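You operate a simulated robot arm through the tools that you are given. There is no shell and no other tool. Be economical: measure what you need, move in short steps, check, and stop when the job is done.

You are at the controls of a simulated robot arm. One attempt, no reset.

Task
Pump the spare wheel on the rack shelf to its label's pressure.
Fine: hose on and dial set before switching on; pump off, bleed by the yellow pump button, blue fitting to its holder.

Only the result counts: the job must be done as asked and must still hold three seconds after the hand-in. Knocking over, shifting, dropping, spilling or breaking anything else fails it.

Robot
A 7-joint arm with a two-finger parallel gripper, fixed in place. Base frame: the origin is at the foot of the arm, x ahead of it, y to its left, z up. Lengths are in cm, angles in degrees, forces in N, time in s.
With the tool pointing down near the work surface it reaches from about 30 to 70 cm from the base axis. Its first joint turns from -66.0 to 66.0 degrees. Payload 1.57 kg.
Tool frame: the origin (TCP) lies between the finger pads and is the grasp point; the fingertips stand 3 cm ahead of it; z points along the fingers, y is the line along which they close. Largest opening 11 cm; finger width 2.4, thickness 1.2; the body of the gripper, 4.8 by 11.2 cm, starts 7.8 cm behind the TCP.
Orientation is told as [roll, pitch, yaw] about the base's x, y, z axes, in that order, counted from this pose: with the fingers straight down and closing along the base's y, the tool's x points along the base's -x, its y along +y and its z along -z.

Tools
- The arm moves only by the tool arm_command. Its argument "deltas" is a list of rows, each a list of 7 numbers: the shift along the base's x, y, z in units of 250 mm (1.0 is 250 mm), then the turn, a rotation vector about the base's x, y, z in units of 90 degrees (1.0 is 90 degrees), then the finger opening in cm, from 0 to 11. In form: [[tx, ty, tz, wx, wy, wz, fingers], ...]. A call has 1 to 20 rows; each row is the pose to reach, as a shift and turn from the pose commanded when the call began. A call with a number of a shift or a turn outside -1 to 1 is refused whole. Each row takes 0.2 s and may step no farther than 5 cm and 8.6 degrees from the row before; otherwise, or with a gripper value out of range, the whole call is refused. A pose out of reach is approached as far as the arm can. The call stops where the force on the tool passes 70 N (or 10 N more than at its start, if that is more) or the arm is blocked; 0.2 s more then pass. The fingers move at their own pace (about 10.8 cm/s each) and stop on an object; they squeeze with about 40 N. The grip force told is the motor's: it shows also when the fingers shut on nothing. Time passes only in rows, and 0.2 s behind the last, so rows that repeat a pose let the fingers close. The reply holds the time, the measured pose of the TCP, the force on the tool along the base axes, the opening and the grip force, in the units named above and with some noise, with the torque about the TCP (base axes, N m) and any sound that the robot's microphone picked up.
- Cameras (640 x 400 px; columns grow to the right, rows downward): "scene" is fixed at [16.5, -39.69, 139.5]; the picture's right is [0.77, -0.64, 0.00], its down [-0.43, -0.52, -0.74] and it looks along [0.47, 0.57, -0.67] (base axes); focal length 269 px, centre (320, 200). "wrist" rides on the gripper at [7, 1.6, -14.1] in the tool frame; the picture's right is [-0.23, 0.97, 0.00], its down [-0.86, -0.20, -0.48] and it looks along [-0.47, -0.11, 0.88] (tool axes); focal length 222 px, centre (320, 200). There is no depth. A picture from a camera that has moved, and an enlarged one, comes with that camera's place and axes in the base frame and with its lens.
- capture(camera): a new picture of that camera. No time passes.
- close_up(camera, box): a new picture of the part [left, top, right, bottom] of that camera's present view, enlarged. No time passes.
- hand_in(): hands the job in; it is judged then, once.

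Work in short steps. Places have to be worked out from the pictures, the camera data and where the tool is seen: move nearer, look again, correct. Check each grasp and each placing, and mend what went wrong. You have 120 turns and 76 pictures in all, those below and enlarged ones among them. Open the gripper and draw the arm clear of the work before you hand the job in, unless the task says otherwise; then end with one line.

The tools are called after "Call:" as name(argument=value, ...) on one line, values as JSON. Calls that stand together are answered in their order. arm_command: Moves the arm, as the interface text tells. Its arguments: {"type":"object","properties":{"deltas":{"type":"array"}},"required":["deltas"]} The other tools are called the same way: capture (camera) takes a picture; close_up (camera, box) takes an enlarged picture of a part of a camera's view; hand_in () hands the job in.

At the start:

```text
clock: 0.0
position: [40.5, 20.49, 116.71]
tcp_rot: [0.0, 0.0, 0.0]
ft_force: [-0.6, 0.3, 1.0]
ft_torque: [-0.01, 0.01, -0.05]
width: 11.01
finger_force: 0.1
```

scene: 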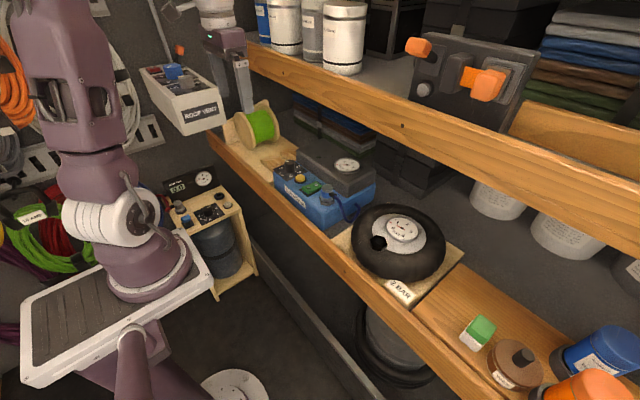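
wrist: 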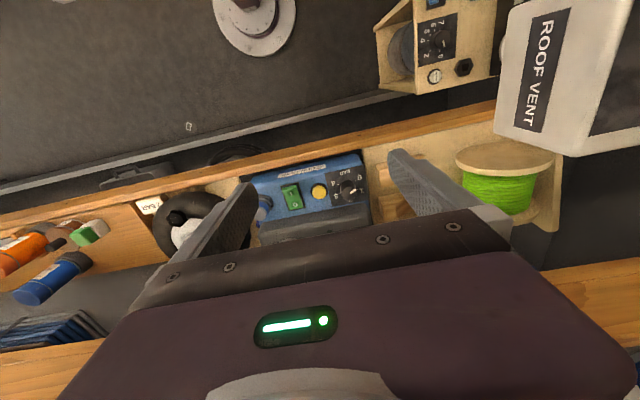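

The pump (blue) and the wheel sit on a shelf. I'll enlarge both to read the controls and label.

Call:
close_up(camera="scene", box=[260, 140, 400, 228])

Call:
close_up(camera="scene", box=[330, 190, 480, 310])

Call:
close_up(camera="wrist", box=[130, 140, 400, 260])

Call:
close_up(camera="scene", box=[140, 150, 260, 290])

```text
4.55 times, centred on (330, 184) of scene
camera zoom: at [16.5, -39.69, 139.5], right [0.77, -0.64, 0.0], down [-0.43, -0.52, -0.74], along [0.47, 0.57, -0.67], focal length 1224 px, centre (274, 273)
```

zoom: 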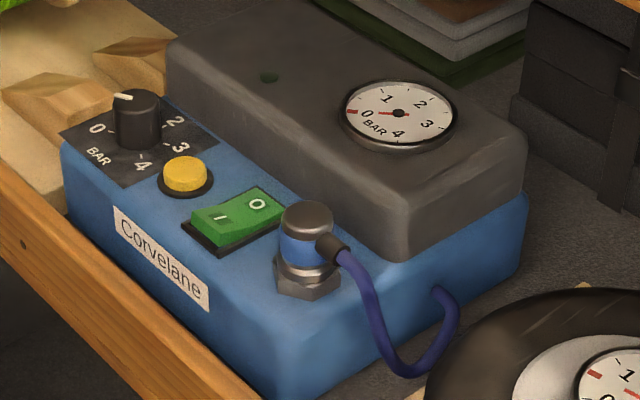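

```text
3.33 times, centred on (405, 250) of scene
camera zoom: at [16.5, -39.69, 139.5], right [0.77, -0.64, 0.0], down [-0.43, -0.52, -0.74], along [0.47, 0.57, -0.67], focal length 898 px, centre (37, 33)
```

zoom: 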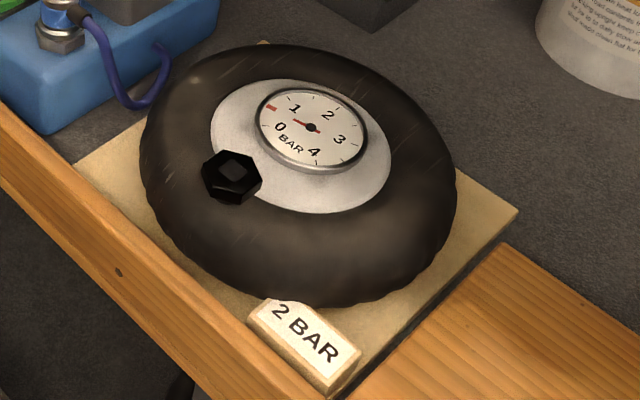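

```text
2.37 times, centred on (265, 200) of wrist
camera zoom: at [33.37, 21.94, 130.82], right [0.23, 0.97, 0.0], down [0.86, -0.2, 0.48], along [0.47, -0.11, -0.88], focal length 526 px, centre (450, 200)
```

zoom: 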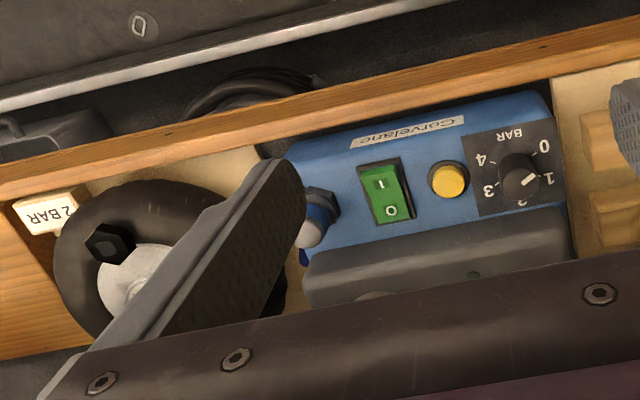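

```text
2.86 times, centred on (200, 220) of scene
camera zoom: at [16.5, -39.69, 139.5], right [0.77, -0.64, 0.0], down [-0.43, -0.52, -0.74], along [0.47, 0.57, -0.67], focal length 770 px, centre (663, 143)
```

zoom: 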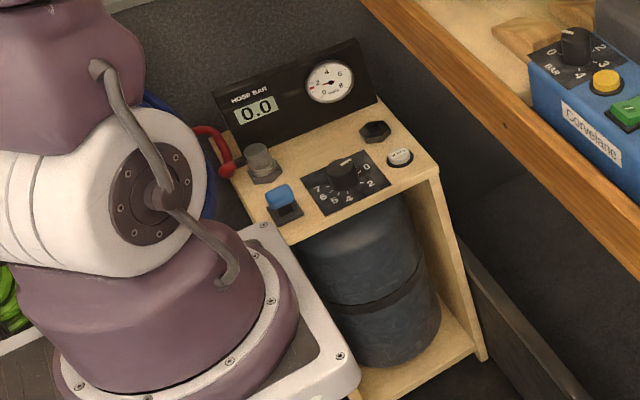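

From triangulation, the dial is near (55.7,23,88), the yellow button near (55,16.7,86.5), the switch near (54.8,10.8,86.5), the fitting near (55,4,91), and the wheel port near (53,-17,88). I'll move above the fitting and wheel, staying high, and look again.

Call:
arm_command(deltas=[[0, -0.17, 0, 0, 0, 0, 11], [0, -0.34, 0, 0, 0, 0, 11], [0, -0.51, 0, 0, 0, 0, 11], [0, -0.68, 0, 0, 0, 0, 11], [0, -0.85, 0, 0, 0, 0, 11], [0, -1.0, 0, 0, 0, 0, 11]])

Call:
capture(camera="wrist")

Call:
capture(camera="scene")

```text
clock: 1.4
position: [40.26, -4.55, 116.69]
tcp_rot: [0.0, -0.1, 0.1]
ft_force: [-0.1, 0.0, 0.0]
ft_torque: [0.02, -0.04, -0.01]
width: 10.99
finger_force: 0.1
```

```text
69 pictures are left
camera wrist: at [33.3, -3.04, 130.8], right [0.23, 0.97, 0.0], down [0.86, -0.2, 0.48], along [0.47, -0.11, -0.88], focal length 222 px, centre (320, 200)
```

wrist: 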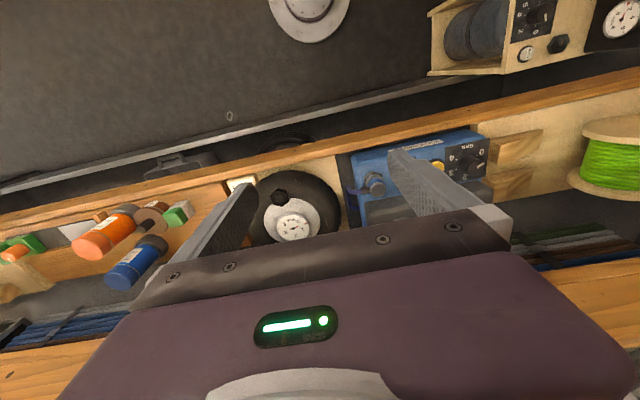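

```text
68 pictures are left
```

scene: 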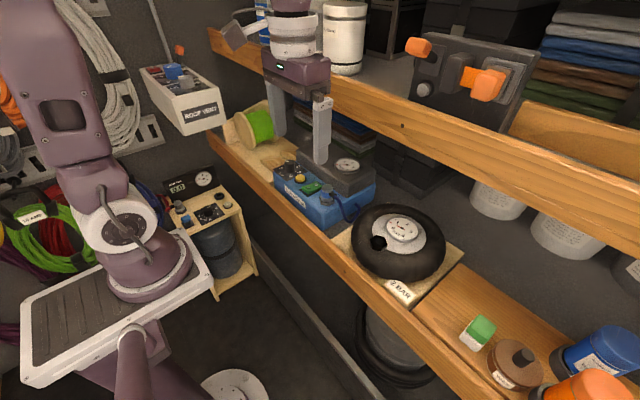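

I can't place the upper shelf's front board precisely yet, and it may limit the wrist. I'll lower the arm 12 cm while drawing back a little, to get parallax on it.

Call:
arm_command(deltas=[[-0.05, 0, -0.16, 0, 0, 0, 11], [-0.1, 0, -0.32, 0, 0, 0, 11], [-0.16, 0, -0.48, 0, 0, 0, 11]])

Call:
capture(camera="wrist")

Call:
close_up(camera="scene", box=[200, 10, 460, 172])

```text
clock: 2.2
position: [36.33, -4.56, 104.71]
tcp_rot: [0.1, -0.1, 0.1]
ft_force: [-0.5, -0.5, -0.8]
ft_torque: [0.04, 0.01, -0.01]
width: 11.01
finger_force: 0.0
```

```text
67 pictures are left
camera wrist: at [29.39, -3.04, 118.72], right [0.23, 0.97, 0.0], down [0.85, -0.2, 0.48], along [0.47, -0.11, -0.88], focal length 222 px, centre (320, 200)
```

wrist: 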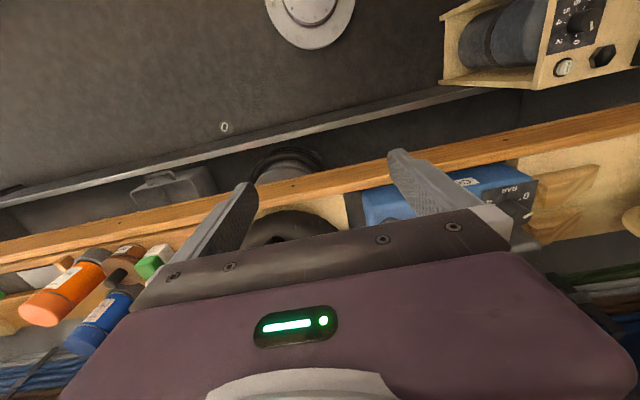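

```text
2.46 times, centred on (330, 91) of scene
camera zoom: at [16.5, -39.69, 139.5], right [0.77, -0.64, 0.0], down [-0.43, -0.52, -0.74], along [0.47, 0.57, -0.67], focal length 663 px, centre (295, 468)
```

zoom: 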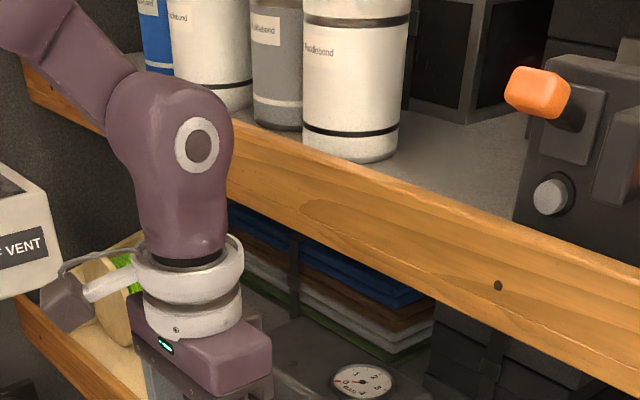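

The edge dropped out of view, so I'll pitch the tool 40° forward. The wrist camera will then look into the rack and show both the shelf clearance and the fittings.

Call:
arm_command(deltas=[[0, 0, 0, 0, -0.09, 0, 11], [0, 0, 0, 0, -0.18, 0, 11], [0, 0, 0, 0, -0.27, 0, 11], [0, 0, 0, 0, -0.36, 0, 11], [0, 0, 0, 0, -0.44, 0, 11]])

Call:
capture(camera="wrist")

```text
clock: 3.4
position: [36.71, -3.59, 106.5]
tcp_rot: [0.4, -31.3, -0.1]
ft_force: [0.3, -0.4, 0.2]
ft_torque: [0.0, -0.04, 0.01]
width: 11.0
finger_force: 0.0
out of reach, approached as far as the arm can: row 4, 5
```

```text
65 pictures are left
camera wrist: at [23.54, -2.21, 114.91], right [0.19, 0.97, 0.12], down [0.48, -0.2, 0.85], along [0.86, -0.1, -0.51], focal length 222 px, centre (320, 200)
```

wrist: 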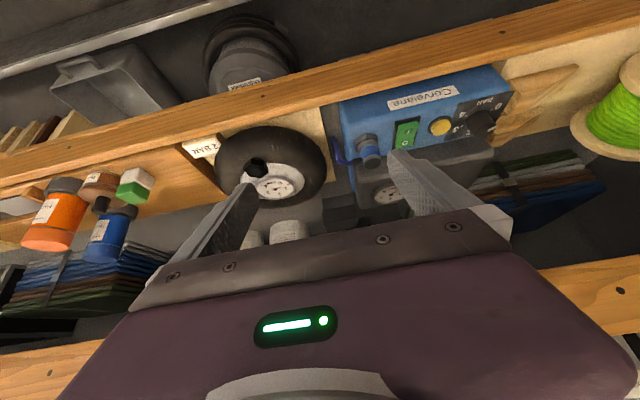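

The upper board's lower front edge is at about x≈60, z≈111, so tilting the tool about 15–20° forward keeps the wrist clear. Next I'll enlarge the fitting, dial and wheel port.

Call:
close_up(camera="wrist", box=[190, 110, 350, 220])

Call:
close_up(camera="wrist", box=[330, 60, 520, 210])

```text
3.64 times, centred on (270, 165) of wrist
camera zoom: at [23.54, -2.21, 114.91], right [0.19, 0.97, 0.12], down [0.48, -0.2, 0.85], along [0.86, -0.1, -0.51], focal length 808 px, centre (502, 327)
```

zoom: 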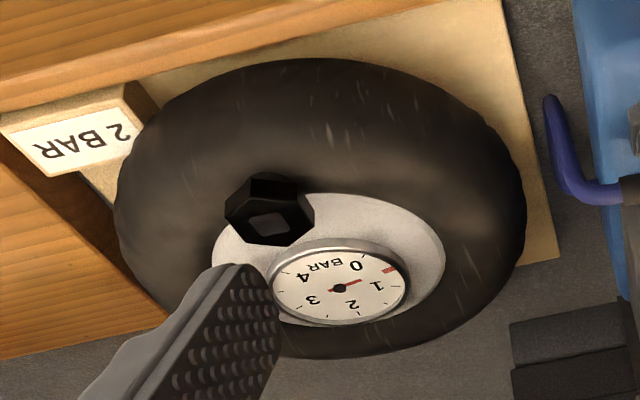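

```text
2.67 times, centred on (425, 135) of wrist
camera zoom: at [23.54, -2.21, 114.91], right [0.19, 0.97, 0.12], down [0.48, -0.2, 0.85], along [0.86, -0.1, -0.51], focal length 592 px, centre (40, 373)
```

zoom: 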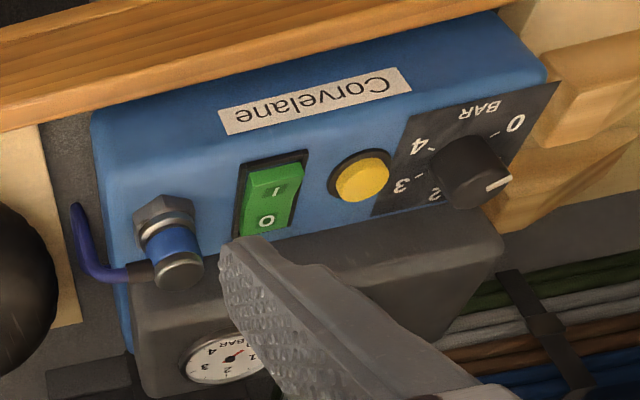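

The port on the wheel is an upright black hex like the holder, and the label reads 2 BAR. The dial's scale is 60° per bar with "2" facing +x, and its pointer is near 0 (about 110–120°). I'll bring the tool back to about −10° pitch and go towards the dial.

Call:
arm_command(deltas=[[0.04, 0.16, 0, 0, 0.07, 0, 11], [0.1, 0.32, 0, 0, 0.14, 0, 8], [0.16, 0.48, 0, 0, 0.21, 0, 8], [0.22, 0.64, 0, 0, 0.28, 0, 8], [0.28, 0.8, -0.02, 0, 0.33, 0, 8], [0.34, 0.96, -0.04, 0, 0.33, 0, 8]])

Call:
capture(camera="wrist")

```text
clock: 4.8
position: [45.41, 20.31, 105.56]
tcp_rot: [0.3, -1.8, -0.2]
ft_force: [0.9, -0.5, -0.2]
ft_torque: [-0.04, -0.04, 0.0]
width: 7.98
finger_force: 0.1
```

```text
62 pictures are left
camera wrist: at [38.04, 21.84, 119.41], right [0.23, 0.97, 0.01], down [0.84, -0.2, 0.5], along [0.49, -0.11, -0.86], focal length 222 px, centre (320, 200)
```

wrist: 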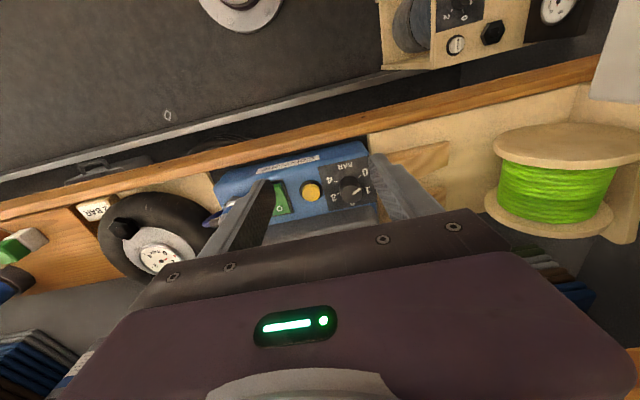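

The tool is nearly vertical at (45.4, 20.3, 105.6). I'll enlarge the dial to read the pointer and refine its place.

Call:
close_up(camera="wrist", box=[200, 130, 400, 255])

```text
3.20 times, centred on (300, 192) of wrist
camera zoom: at [38.04, 21.84, 119.41], right [0.23, 0.97, 0.01], down [0.84, -0.2, 0.5], along [0.49, -0.11, -0.86], focal length 711 px, centre (384, 224)
```

zoom: 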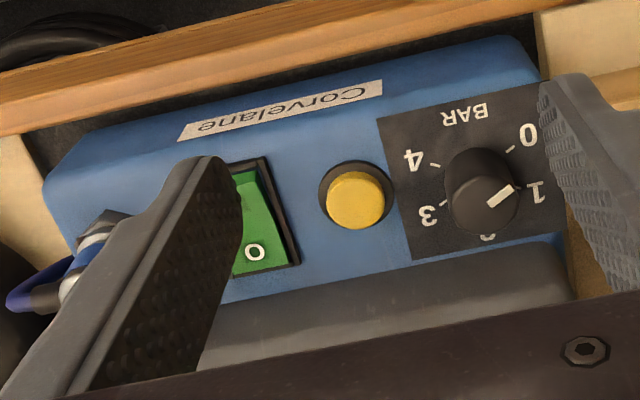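

The pointer is at 0, and "2" lies 120° clockwise from it as seen from above. The knob is at about (55.2, 23.0) with its top at z≈89.4 and a diameter of about 3.1. I'll turn the tool to yaw +60° and place it above the knob.

Call:
arm_command(deltas=[[0.05, 0.02, -0.02, 0, 0.02, 0.09, 8], [0.1, 0.04, -0.05, 0, 0.02, 0.18, 6], [0.16, 0.06, -0.08, 0, 0.02, 0.27, 4.8], [0.22, 0.08, -0.11, 0, 0.02, 0.36, 4.8], [0.28, 0.1, -0.14, 0, 0.02, 0.45, 4.8], [0.34, 0.108, -0.17, 0, 0.02, 0.54, 4.8], [0.392, 0.108, -0.2, 0, 0.02, 0.62, 4.8], [0.392, 0.108, -0.24, 0, 0.02, 0.66, 4.8]])

Call:
capture(camera="wrist")

Call:
close_up(camera="scene", box=[180, 30, 420, 230])

```text
clock: 6.2
position: [52.81, 22.56, 101.59]
tcp_rot: [1.4, 1.0, 47.2]
ft_force: [-62.1, -25.9, 25.5]
ft_torque: [2.67, -9.28, -2.85]
width: 4.79
finger_force: 0.1
stopped in row 7: the force on the tool passed its limit at 126 N (the readings are from after the stop); the commanded pose is now the measured one
```

```text
60 pictures are left
camera wrist: at [47.38, 18.51, 115.88], right [-0.56, 0.83, 0.02], down [0.74, 0.49, 0.46], along [0.37, 0.27, -0.89], focal length 222 px, centre (320, 200)
```

wrist: 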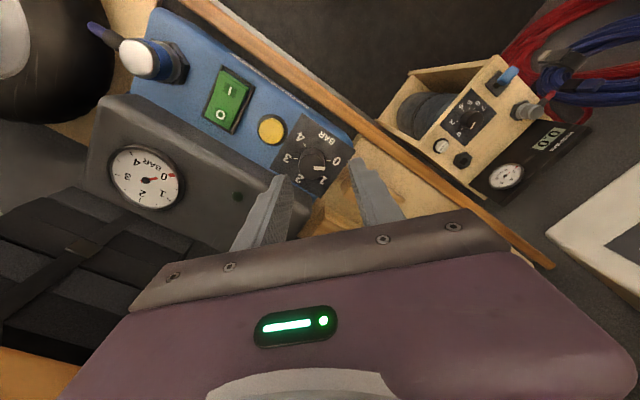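

```text
2.00 times, centred on (300, 130) of scene
camera zoom: at [16.24, -39.79, 139.5], right [0.77, -0.64, 0.0], down [-0.42, -0.52, -0.74], along [0.47, 0.57, -0.67], focal length 539 px, centre (360, 340)
```

zoom: 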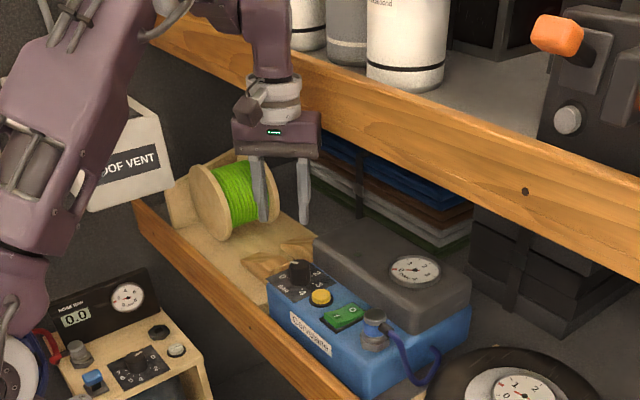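

The hand touched the upper board (front face x≈58.5), so I'll back off in x straight away. Then I'll work lower, with a 10° forward tilt and smaller yaw swings of ±30°, regrasping in between.

Call:
arm_command(deltas=[[-0.08, 0, 0, 0, 0, 0, 4.8], [-0.2, 0, 0, 0, -0.04, -0.06, 4.8], [-0.3, 0, -0.02, 0, -0.08, -0.12, 4.8], [-0.3, 0, -0.12, 0, -0.122, -0.19, 4.8], [-0.3, 0, -0.24, 0, -0.122, -0.19, 4.8]])

Call:
capture(camera="scene")

Call:
capture(camera="wrist")

```text
clock: 7.4
position: [45.85, 22.68, 95.3]
tcp_rot: [-5.5, -7.6, 30.5]
ft_force: [0.2, 0.6, 0.4]
ft_torque: [-0.02, 0.0, 0.0]
width: 4.79
finger_force: 0.1
```

```text
58 pictures are left
```

scene: 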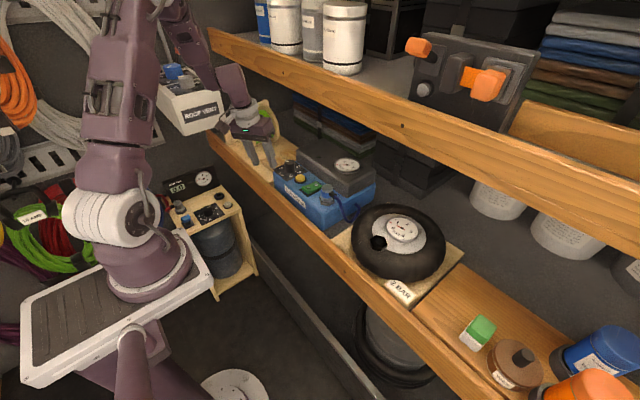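

```text
57 pictures are left
camera wrist: at [36.74, 20.77, 108.19], right [-0.29, 0.96, -0.06], down [0.75, 0.27, 0.61], along [0.6, 0.13, -0.79], focal length 222 px, centre (320, 200)
```

wrist: 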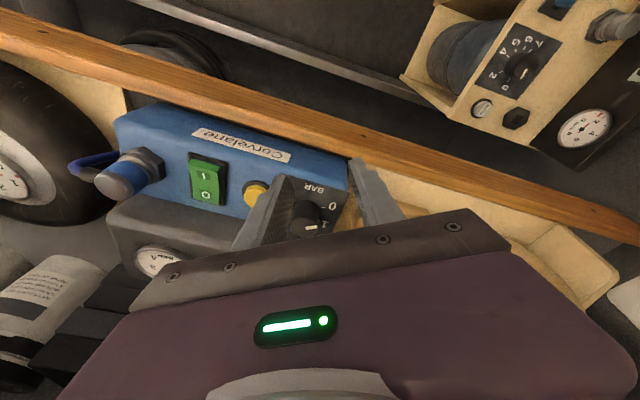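

The force is clear and the tool is tilted about 9° forward with yaw 30°. I'll advance at this height to just above the knob.

Call:
arm_command(deltas=[[0.12, 0.01, 0, 0, 0, 0, 4.8], [0.25, 0.01, 0, 0, 0, 0, 4.8], [0.374, 0.013, 0, 0, 0, 0, 4.8]])

Call:
close_up(camera="wrist", box=[180, 80, 460, 260])

Call:
close_up(camera="scene", box=[200, 60, 380, 220])

```text
clock: 8.2
position: [55.17, 23.01, 95.4]
tcp_rot: [-5.5, -7.7, 30.7]
ft_force: [0.2, 0.4, -0.3]
ft_torque: [0.01, 0.02, 0.02]
width: 4.77
finger_force: 0.1
```

```text
2.22 times, centred on (320, 170) of wrist
camera zoom: at [46.1, 21.06, 108.22], right [-0.29, 0.95, -0.06], down [0.75, 0.27, 0.6], along [0.59, 0.13, -0.79], focal length 494 px, centre (320, 267)
```

zoom: 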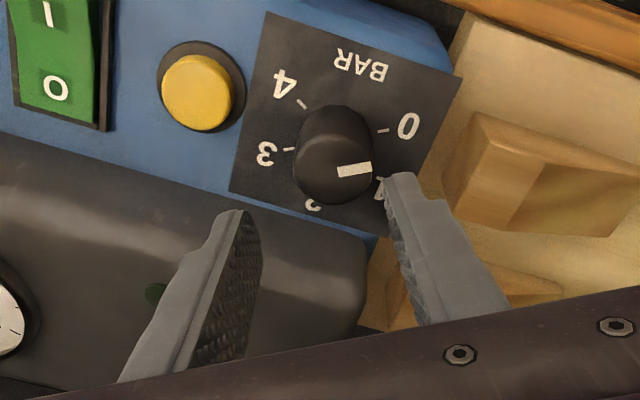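

```text
2.50 times, centred on (290, 140) of scene
camera zoom: at [16.5, -39.69, 139.5], right [0.77, -0.64, 0.0], down [-0.43, -0.52, -0.74], along [0.47, 0.57, -0.67], focal length 673 px, centre (395, 350)
```

zoom: 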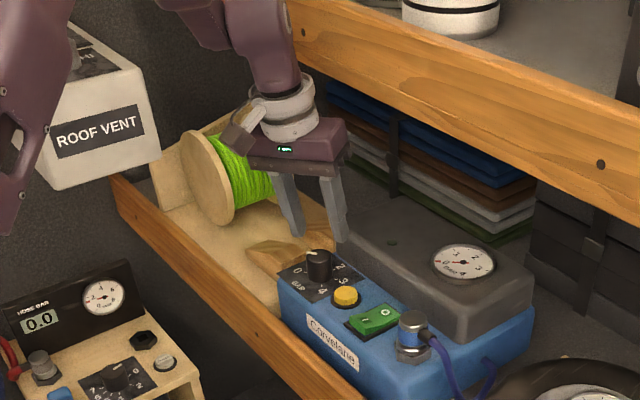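

The knob centre re-measures at (55.2, 23.2), with the fingers straddling it. I'll descend, then close.

Call:
arm_command(deltas=[[-0.01, 0.006, -0.07, 0, 0, 0, 4.8], [-0.012, 0.006, -0.14, 0, 0, 0, 4.8], [-0.012, 0.006, -0.216, 0, 0, 0, 4.8], [-0.012, 0.006, -0.216, 0, 0, 0, 0], [-0.012, 0.006, -0.216, 0, 0, 0, 0]])

Call:
close_up(camera="wrist", box=[180, 80, 460, 260])

```text
clock: 9.4
position: [54.83, 23.23, 90.04]
tcp_rot: [-5.5, -7.6, 30.6]
ft_force: [-2.6, -4.6, 8.3]
ft_torque: [0.75, 0.78, -0.01]
width: 3.63
finger_force: 42.8
```

```text
2.22 times, centred on (320, 170) of wrist
camera zoom: at [45.76, 21.24, 102.8], right [-0.29, 0.96, -0.06], down [0.75, 0.27, 0.6], along [0.59, 0.13, -0.79], focal length 494 px, centre (320, 267)
```

zoom: 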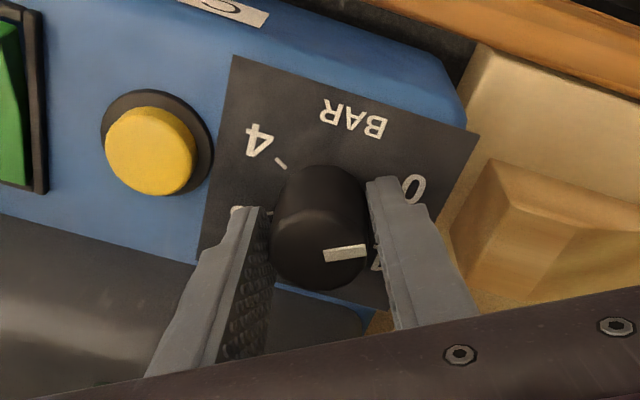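

It gripped the knob, 3.6 cm wide. I'll turn it 60° clockwise about the tool axis.

Call:
arm_command(deltas=[[0, 0, 0, 0.013, 0, -0.082, 0], [0, 0, 0, 0.027, 0, -0.165, 0], [0, 0, 0, 0.04, 0, -0.247, 0], [0, 0, 0, 0.054, 0, -0.33, 0], [0, 0, 0, 0.067, 0, -0.412, 0], [0, 0, 0, 0.08, 0, -0.494, 0], [0, 0, 0, 0.094, 0, -0.576, 0], [0, 0, 0, 0.107, 0, -0.658, 0]])

Call:
close_up(camera="wrist", box=[180, 80, 460, 260])

```text
clock: 11.2
position: [54.83, 23.24, 90.01]
tcp_rot: [3.8, -7.6, -30.0]
ft_force: [1.5, -6.9, 0.1]
ft_torque: [-1.89, -0.18, -0.01]
width: 3.54
finger_force: 42.7
```

```text
2.22 times, centred on (320, 170) of wrist
camera zoom: at [47.56, 28.15, 103.08], right [0.67, 0.73, 0.09], down [0.56, -0.59, 0.58], along [0.48, -0.34, -0.81], focal length 494 px, centre (320, 267)
```

zoom: 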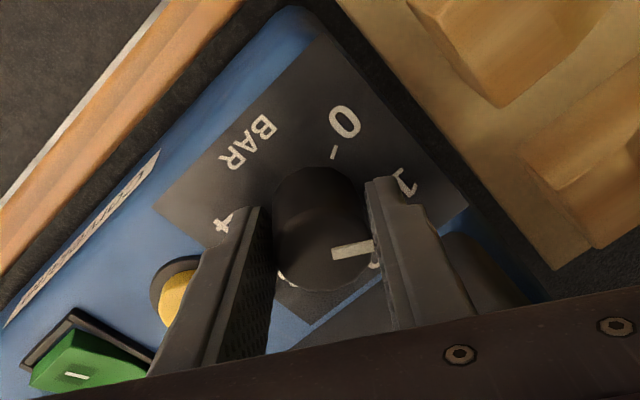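

The pointer followed by 60°. I'll open, swing back +60° around the knob, and check the pointer.

Call:
arm_command(deltas=[[0, 0, 0, 0, 0, 0, 5], [0, 0, 0, 0, 0, 0, 5], [0, 0, 0, -0.013, 0, 0.082, 5], [0, 0, 0, -0.027, 0, 0.165, 5], [0, 0, 0, -0.04, 0, 0.247, 5], [0, 0, 0, -0.054, 0, 0.33, 5], [0, 0, 0, -0.067, 0, 0.412, 5], [0, 0, 0, -0.08, 0, 0.494, 5], [0, 0, 0, -0.094, 0, 0.576, 5], [0, 0, 0, -0.107, 0, 0.658, 5]])

Call:
close_up(camera="wrist", box=[180, 80, 460, 260])

Call:
close_up(camera="scene", box=[260, 140, 350, 200])

```text
clock: 13.4
position: [54.83, 23.34, 89.9]
tcp_rot: [-5.5, -7.6, 30.8]
ft_force: [0.5, 0.1, 0.9]
ft_torque: [0.01, -0.01, 0.0]
width: 5.01
finger_force: 0.1
```

```text
2.22 times, centred on (320, 170) of wrist
camera zoom: at [45.76, 21.28, 102.79], right [-0.29, 0.95, -0.06], down [0.75, 0.27, 0.6], along [0.59, 0.13, -0.79], focal length 494 px, centre (320, 267)
```

zoom: 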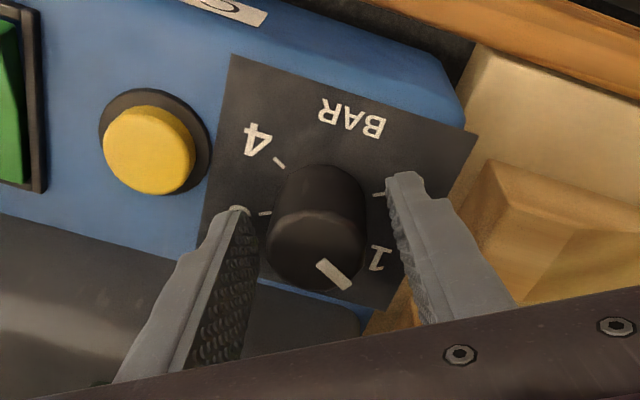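

```text
6.67 times, centred on (305, 170) of scene
camera zoom: at [16.5, -39.69, 139.5], right [0.77, -0.64, 0.0], down [-0.43, -0.52, -0.74], along [0.47, 0.57, -0.67], focal length 1796 px, centre (420, 400)
```

zoom: 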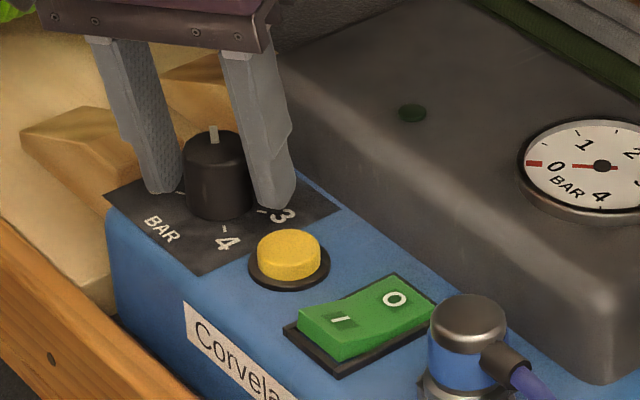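

The pointer now reads close to 1. I'll grip again and turn another 60°.

Call:
arm_command(deltas=[[0, 0, 0, 0, 0, 0, 0], [0, 0, 0, 0, 0, 0, 0], [0, 0, 0, 0.013, 0, -0.082, 0], [0, 0, 0, 0.027, 0, -0.165, 0], [0, 0, 0, 0.04, 0, -0.247, 0], [0, 0, 0, 0.054, 0, -0.33, 0], [0, 0, 0, 0.067, 0, -0.412, 0], [0, 0, 0, 0.08, 0, -0.494, 0], [0, 0, 0, 0.094, 0, -0.576, 0], [0, 0, 0, 0.107, 0, -0.658, 0], [0, 0, 0, 0.107, 0, -0.658, 5], [0, 0, 0, 0.107, 0, -0.658, 5], [0, 0, 0.1, 0.107, 0, -0.658, 5], [0, 0, 0.2, 0.107, 0, -0.658, 5]])

Call:
close_up(camera="wrist", box=[180, 80, 460, 260])

Call:
close_up(camera="scene", box=[260, 140, 350, 200])

```text
clock: 16.4
position: [54.97, 23.25, 95.11]
tcp_rot: [3.8, -7.7, -30.1]
ft_force: [0.3, 0.0, 0.5]
ft_torque: [-0.02, 0.01, -0.01]
width: 4.99
finger_force: 0.1
```

```text
2.22 times, centred on (320, 170) of wrist
camera zoom: at [47.6, 28.19, 108.19], right [0.67, 0.73, 0.09], down [0.56, -0.59, 0.58], along [0.48, -0.33, -0.81], focal length 494 px, centre (320, 267)
```

zoom: 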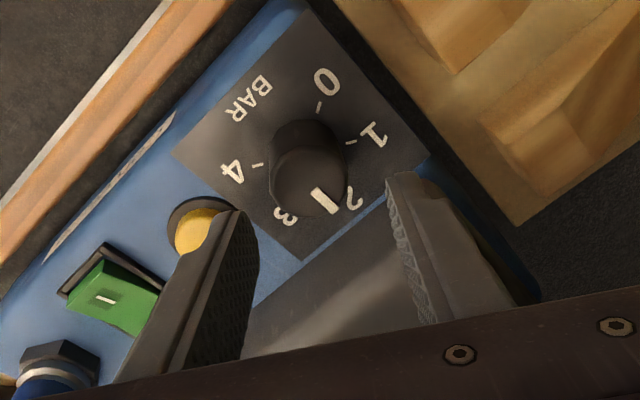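

```text
6.67 times, centred on (305, 170) of scene
camera zoom: at [16.5, -39.69, 139.5], right [0.77, -0.64, 0.0], down [-0.43, -0.52, -0.74], along [0.47, 0.57, -0.67], focal length 1796 px, centre (420, 400)
```

zoom: 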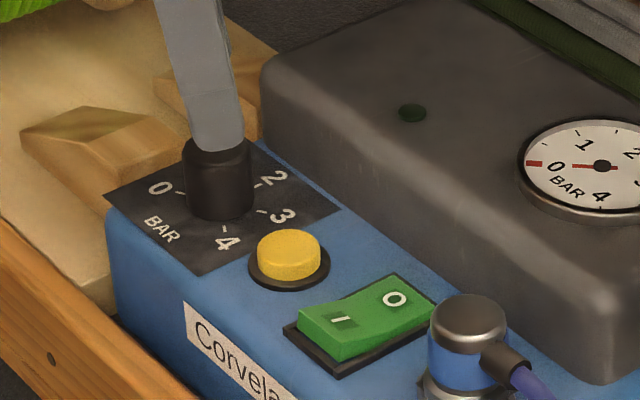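

Projecting this view puts the pointer a few degrees past 2 (about −7°). I'll take a tighter close-up to confirm before trimming.

Call:
close_up(camera="wrist", box=[275, 100, 375, 190])

```text
4.44 times, centred on (325, 145) of wrist
camera zoom: at [47.6, 28.19, 108.19], right [0.67, 0.73, 0.09], down [0.56, -0.59, 0.58], along [0.48, -0.33, -0.81], focal length 987 px, centre (298, 444)
```

zoom: 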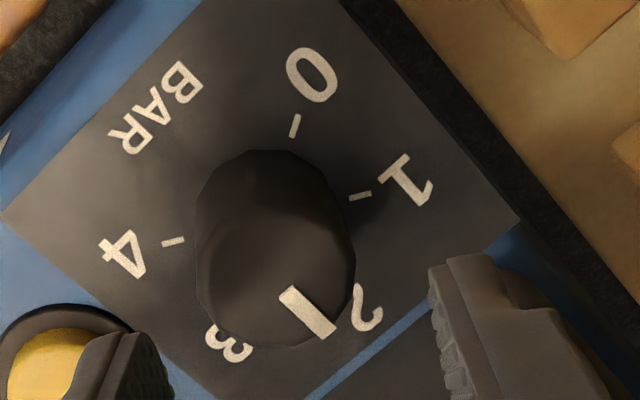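

The tighter view puts the pointer within about 2° of "2", so the dial is good. Next is the blue fitting at about (55.25, 3.95), top z≈91.2, with its hose leaving towards −y. I'll yaw to −70° so the fingers close across x, reduce the tilt to about 4.5°, and approach from slightly in front.

Call:
arm_command(deltas=[[-0.05, -0.12, 0.08, 0.009, 0.0085, -0.074, 5], [-0.1, -0.25, 0.08, 0.018, 0.017, -0.148, 5], [-0.15, -0.38, 0.08, 0.027, 0.0255, -0.222, 5], [-0.2, -0.51, 0.08, 0.036, 0.034, -0.296, 5], [-0.2, -0.64, 0.08, 0.045, 0.0425, -0.37, 5], [-0.2, -0.77, 0.08, 0.0535, 0.051, -0.444, 5]])

Call:
capture(camera="wrist")

Call:
close_up(camera="scene", box=[220, 60, 420, 220])

```text
clock: 17.8
position: [49.84, 3.9, 97.17]
tcp_rot: [3.5, -1.3, -69.9]
ft_force: [-0.4, -0.9, 0.4]
ft_torque: [0.06, -0.02, 0.0]
width: 5.03
finger_force: 0.0
```

```text
47 pictures are left
camera wrist: at [48.16, 11.01, 111.15], right [0.99, 0.12, 0.06], down [0.07, -0.87, 0.48], along [0.11, -0.47, -0.87], focal length 222 px, centre (320, 200)
```

wrist: 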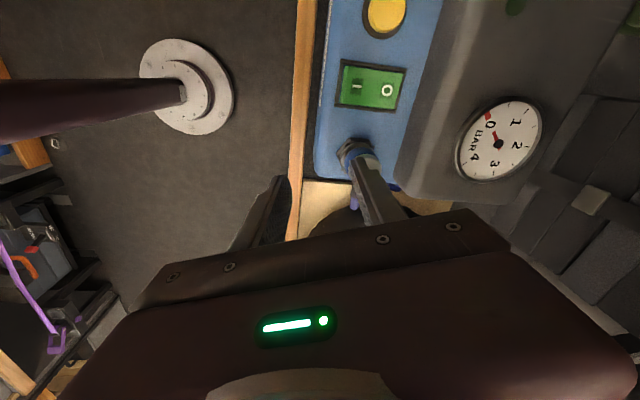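

```text
2.50 times, centred on (320, 140) of scene
camera zoom: at [16.5, -39.69, 139.5], right [0.77, -0.64, 0.0], down [-0.43, -0.52, -0.74], along [0.47, 0.57, -0.67], focal length 673 px, centre (320, 350)
```

zoom: 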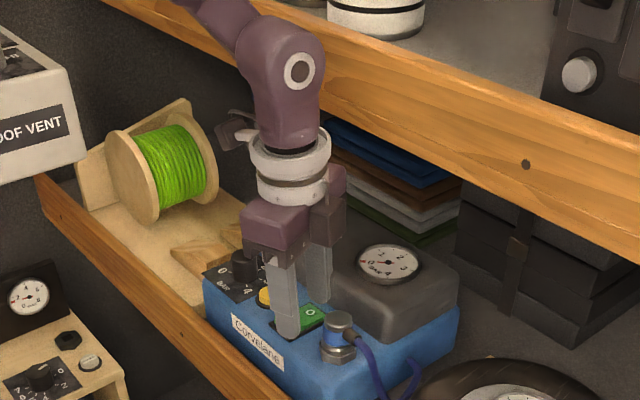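

The fitting is ahead in +x. I'll drop to z 95 first so the hand stays under the board, then slide in over the fitting.

Call:
arm_command(deltas=[[0, 0, -0.085, 0, 0, 0, 5.2], [0.07, 0, -0.085, 0, 0, 0, 5.2], [0.14, 0, -0.085, 0, 0, 0, 5.2], [0.21, 0, -0.085, 0, 0, 0, 5.2]])

Call:
close_up(camera="wrist", box=[180, 80, 460, 260])

Call:
close_up(camera="scene", box=[260, 100, 400, 230])

```text
clock: 18.8
position: [55.06, 4.13, 94.86]
tcp_rot: [3.2, -1.2, -69.9]
ft_force: [0.4, -0.7, -1.0]
ft_torque: [0.0, 0.02, -0.01]
width: 5.22
finger_force: 0.1
```

```text
2.22 times, centred on (320, 170) of wrist
camera zoom: at [53.37, 11.0, 108.89], right [0.99, 0.12, 0.06], down [0.08, -0.87, 0.48], along [0.11, -0.47, -0.87], focal length 494 px, centre (320, 267)
```

zoom: 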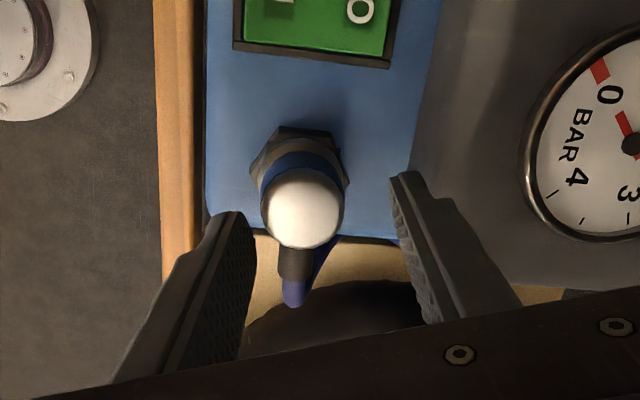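

```text
3.08 times, centred on (330, 165) of scene
camera zoom: at [16.5, -39.69, 139.5], right [0.77, -0.64, 0.0], down [-0.43, -0.52, -0.74], along [0.47, 0.57, -0.67], focal length 829 px, centre (289, 308)
```

zoom: 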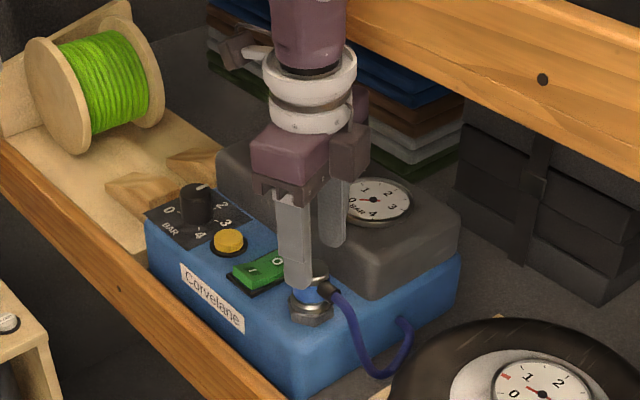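

The fitting's cap is centred near (54.7, 3.8), about 3.2 cm across, with the hose at −y. I'll descend to TCP z≈91 and grip.

Call:
arm_command(deltas=[[-0.012, -0.01, -0.05, 0, 0, 0, 5.2], [-0.012, -0.01, -0.1, 0, 0, 0, 5.2], [-0.012, -0.01, -0.15, 0, 0, 0, 5.2], [-0.012, -0.01, -0.15, 0, 0, 0, 0], [-0.012, -0.01, -0.15, 0, 0, 0, 0], [-0.012, -0.01, -0.15, 0, 0, 0, 0]])

Call:
close_up(camera="wrist", box=[180, 80, 460, 260])

Call:
close_up(camera="scene", box=[270, 130, 370, 220])

```text
clock: 20.2
position: [54.58, 3.65, 91.16]
tcp_rot: [3.1, -1.1, -69.9]
ft_force: [-21.9, -7.1, 12.2]
ft_torque: [-0.5, 1.43, 0.12]
width: 3.38
finger_force: 39.8
```

```text
2.22 times, centred on (320, 170) of wrist
camera zoom: at [52.9, 10.72, 105.15], right [0.99, 0.12, 0.06], down [0.08, -0.87, 0.48], along [0.11, -0.48, -0.87], focal length 494 px, centre (320, 267)
```

zoom: 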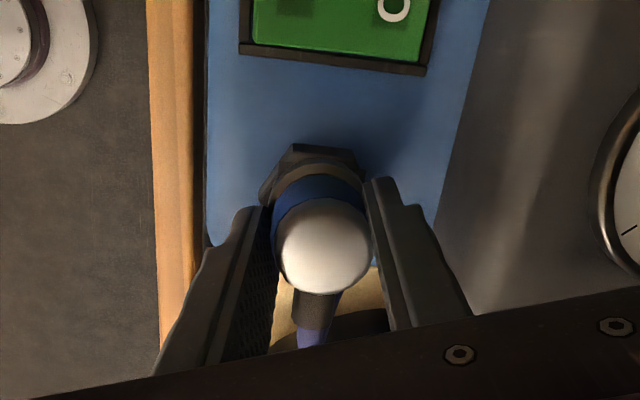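

```text
4.44 times, centred on (320, 175) of scene
camera zoom: at [16.43, -39.71, 139.5], right [0.77, -0.64, 0.0], down [-0.43, -0.52, -0.74], along [0.47, 0.57, -0.67], focal length 1197 px, centre (320, 311)
```

zoom: 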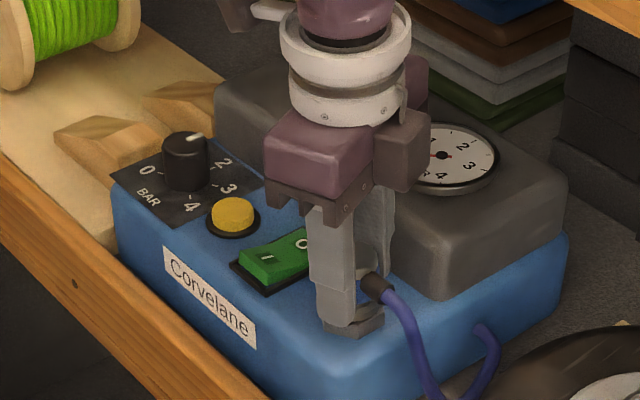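

The fitting is gripped, 3.4 cm wide. I'll lift it straight up gently, relaxing the small side force.

Call:
arm_command(deltas=[[-0.006, 0, 0.02, 0, 0, 0, 0], [-0.008, 0, 0.05, 0, 0, 0, 0], [-0.008, 0, 0.09, 0, 0, 0, 0], [-0.008, 0, 0.13, 0, 0, 0, 0]])

Call:
close_up(camera="scene", box=[270, 120, 370, 210])

Call:
close_up(camera="wrist", box=[180, 80, 460, 260])

```text
clock: 21.2
position: [54.61, 3.77, 94.35]
tcp_rot: [3.2, -1.2, -69.8]
ft_force: [-0.2, -0.1, 0.2]
ft_torque: [0.03, 0.03, -0.01]
width: 3.13
finger_force: 40.4
heard: snap
```

```text
4.44 times, centred on (320, 165) of scene
camera zoom: at [16.5, -39.69, 139.5], right [0.77, -0.64, 0.0], down [-0.43, -0.52, -0.74], along [0.47, 0.57, -0.67], focal length 1197 px, centre (320, 356)
```

zoom: 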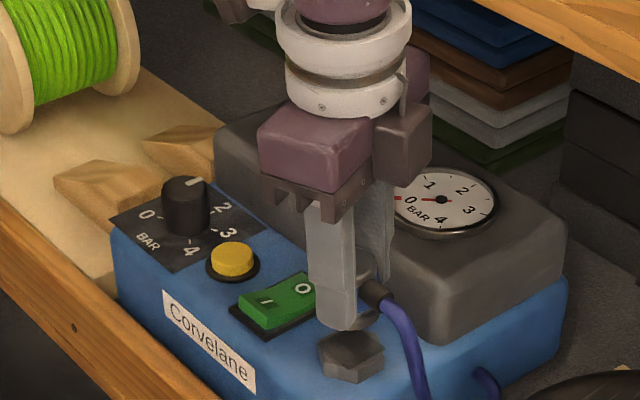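

```text
2.22 times, centred on (320, 170) of wrist
camera zoom: at [52.82, 10.79, 108.42], right [0.99, 0.12, 0.06], down [0.08, -0.87, 0.48], along [0.11, -0.47, -0.87], focal length 494 px, centre (320, 267)
```

zoom: 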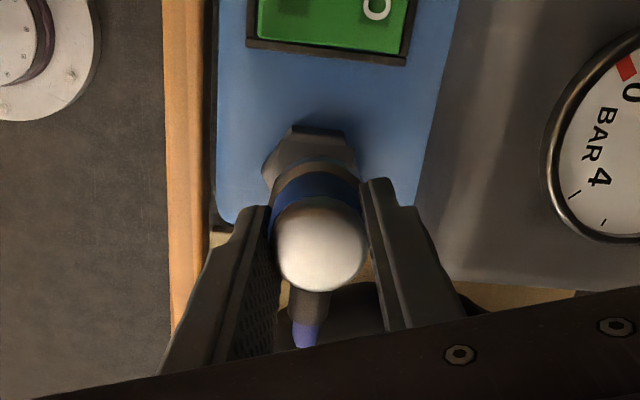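

It snapped off the holder and is held squarely along the fingers. I'll straighten the tool to vertical and carry the fitting to just short of the wheel port for a look.

Call:
arm_command(deltas=[[-0.04, 0, 0.05, 0, 0.01, 0, 0], [-0.08, -0.1, 0.07, 0, 0.02, 0, 0], [-0.1, -0.25, 0.07, 0, 0.038, 0, 0], [-0.1, -0.4, 0.07, 0, 0.038, 0, 0], [-0.1, -0.55, 0.07, 0, 0.038, 0, 0], [-0.1, -0.7, 0.07, 0, 0.038, 0, 0]])

Call:
close_up(camera="wrist", box=[180, 50, 480, 260])

Call:
close_up(camera="scene", box=[260, 100, 460, 290])

```text
clock: 22.6
position: [51.95, -13.9, 96.06]
tcp_rot: [0.1, 0.0, -69.9]
ft_force: [-0.4, -0.4, -1.2]
ft_torque: [0.01, 0.0, 0.01]
width: 3.11
finger_force: 40.1
```

```text
1.90 times, centred on (330, 155) of wrist
camera zoom: at [51.19, -6.81, 110.21], right [0.99, 0.12, 0.0], down [0.11, -0.87, 0.48], along [0.06, -0.47, -0.88], focal length 423 px, centre (301, 286)
```

zoom: 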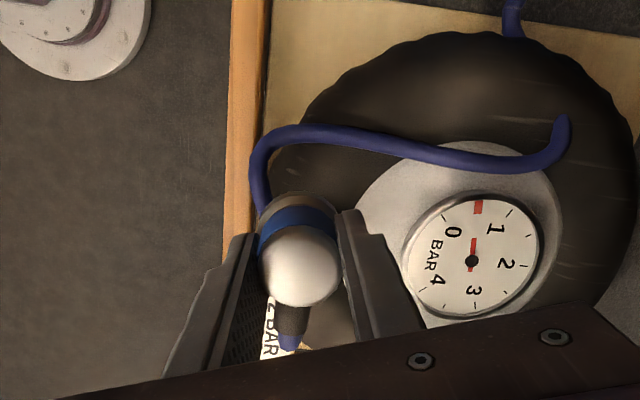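

```text
2.11 times, centred on (360, 195) of scene
camera zoom: at [16.5, -39.69, 139.5], right [0.77, -0.64, 0.0], down [-0.43, -0.52, -0.74], along [0.47, 0.57, -0.67], focal length 567 px, centre (236, 210)
```

zoom: 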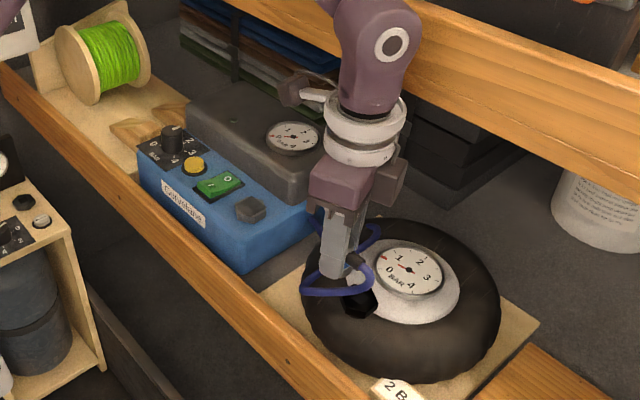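

The port is hidden beneath the fitting in this view. I'll move 7 cm further in −y at the same height so the wrist camera sees the port clear of the hand.

Call:
arm_command(deltas=[[0, -0.14, 0, 0, 0, 0, 0], [0, -0.28, 0, 0, 0, 0, 0]])

Call:
close_up(camera="wrist", box=[200, 50, 440, 230])

Call:
close_up(camera="scene", box=[320, 170, 460, 290])

```text
clock: 23.2
position: [52.06, -20.79, 96.09]
tcp_rot: [0.1, 0.0, -69.9]
ft_force: [-0.2, 0.0, -0.5]
ft_torque: [0.02, 0.02, 0.01]
width: 3.11
finger_force: 39.8
```

```text
2.22 times, centred on (320, 140) of wrist
camera zoom: at [51.17, -13.72, 110.2], right [0.99, 0.12, 0.0], down [0.11, -0.87, 0.48], along [0.06, -0.47, -0.88], focal length 494 px, centre (320, 333)
```

zoom: 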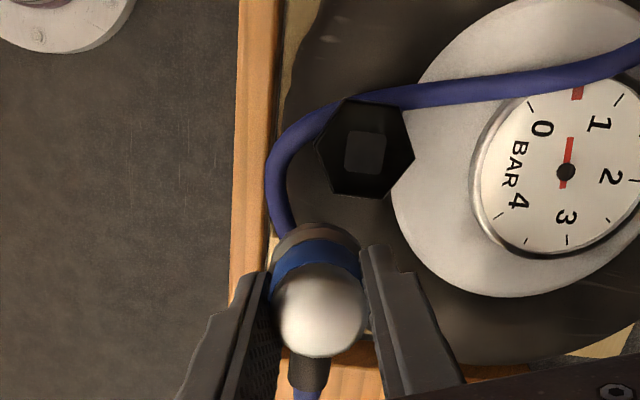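

```text
3.33 times, centred on (390, 230) of scene
camera zoom: at [16.5, -39.69, 139.5], right [0.77, -0.64, 0.0], down [-0.43, -0.52, -0.74], along [0.47, 0.57, -0.67], focal length 898 px, centre (87, 100)
```

zoom: 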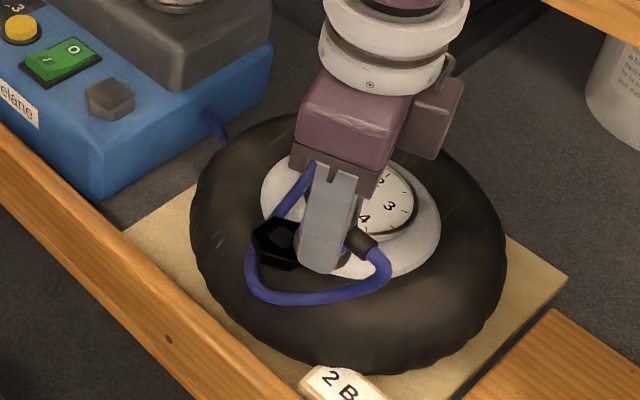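

Both views agree that the port top is at (53.55, −16.7, 87.9), the same height as the holder's. I'll align over it, lower to just above contact and check.

Call:
arm_command(deltas=[[0.03, 0.08, 0, 0, 0, 0, 0], [0.06, 0.16, 0, 0, 0, 0, 0], [0.06, 0.16, -0.06, 0, 0, 0, 0], [0.06, 0.16, -0.13, 0, 0, 0, 0]])

Call:
close_up(camera="wrist", box=[200, 50, 440, 230])

Call:
close_up(camera="scene", box=[330, 180, 450, 280])

```text
clock: 24.2
position: [53.54, -16.75, 92.8]
tcp_rot: [0.2, 0.0, -69.9]
ft_force: [-0.1, 0.6, -1.5]
ft_torque: [0.0, -0.01, 0.0]
width: 3.11
finger_force: 40.1
```

```text
2.22 times, centred on (320, 140) of wrist
camera zoom: at [52.66, -9.73, 106.95], right [0.99, 0.12, 0.0], down [0.11, -0.87, 0.48], along [0.06, -0.47, -0.88], focal length 494 px, centre (320, 333)
```

zoom: 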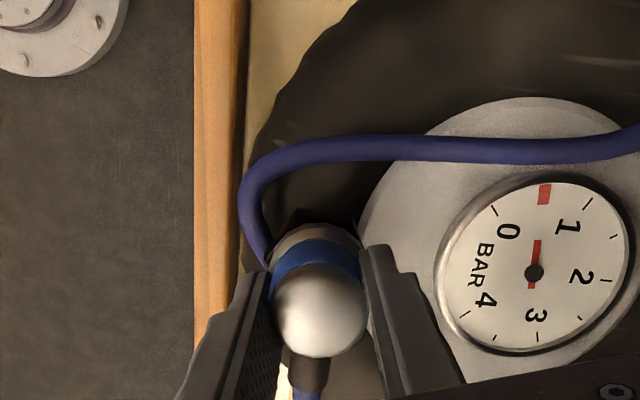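

```text
4.00 times, centred on (390, 230) of scene
camera zoom: at [16.5, -39.69, 139.5], right [0.77, -0.64, 0.0], down [-0.43, -0.52, -0.74], along [0.47, 0.57, -0.67], focal length 1077 px, centre (40, 80)
```

zoom: 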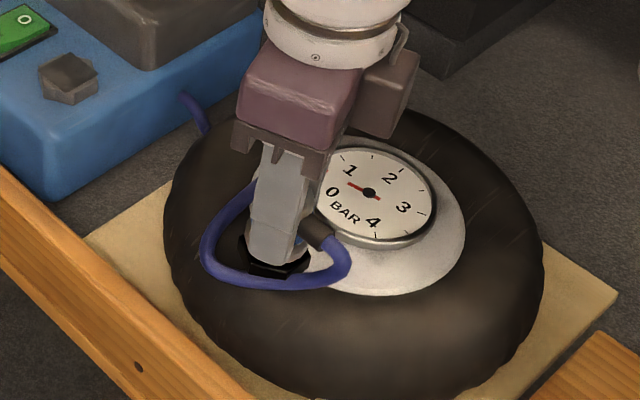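

Everything is aligned over the port. I'll press down slowly and listen for a snap.

Call:
arm_command(deltas=[[0, 0, -0.025, 0, 0, 0, 0], [0, 0, -0.045, 0, 0, 0, 0], [0, 0, -0.06, 0, 0, 0, 0], [0, 0, -0.07, 0, 0, 0, 0]])

Call:
close_up(camera="wrist", box=[200, 50, 440, 230])

```text
clock: 25.1
position: [53.63, -16.95, 91.71]
tcp_rot: [0.3, -0.4, -69.9]
ft_force: [-7.3, 3.3, 13.5]
ft_torque: [-0.01, 0.27, 0.1]
width: 3.56
finger_force: 40.0
heard: snap
stopped in row 4: the force on the tool passed its limit at 70 N (the readings are from after the stop); the commanded pose is now the measured one
```

```text
2.22 times, centred on (320, 140) of wrist
camera zoom: at [52.62, -9.86, 105.72], right [0.99, 0.12, 0.01], down [0.1, -0.87, 0.48], along [0.06, -0.48, -0.88], focal length 494 px, centre (320, 333)
```

zoom: 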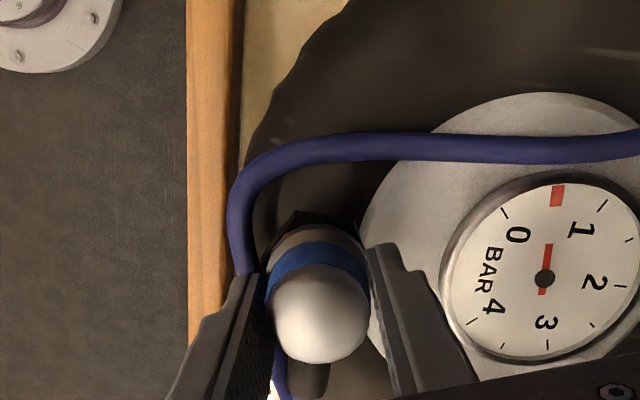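

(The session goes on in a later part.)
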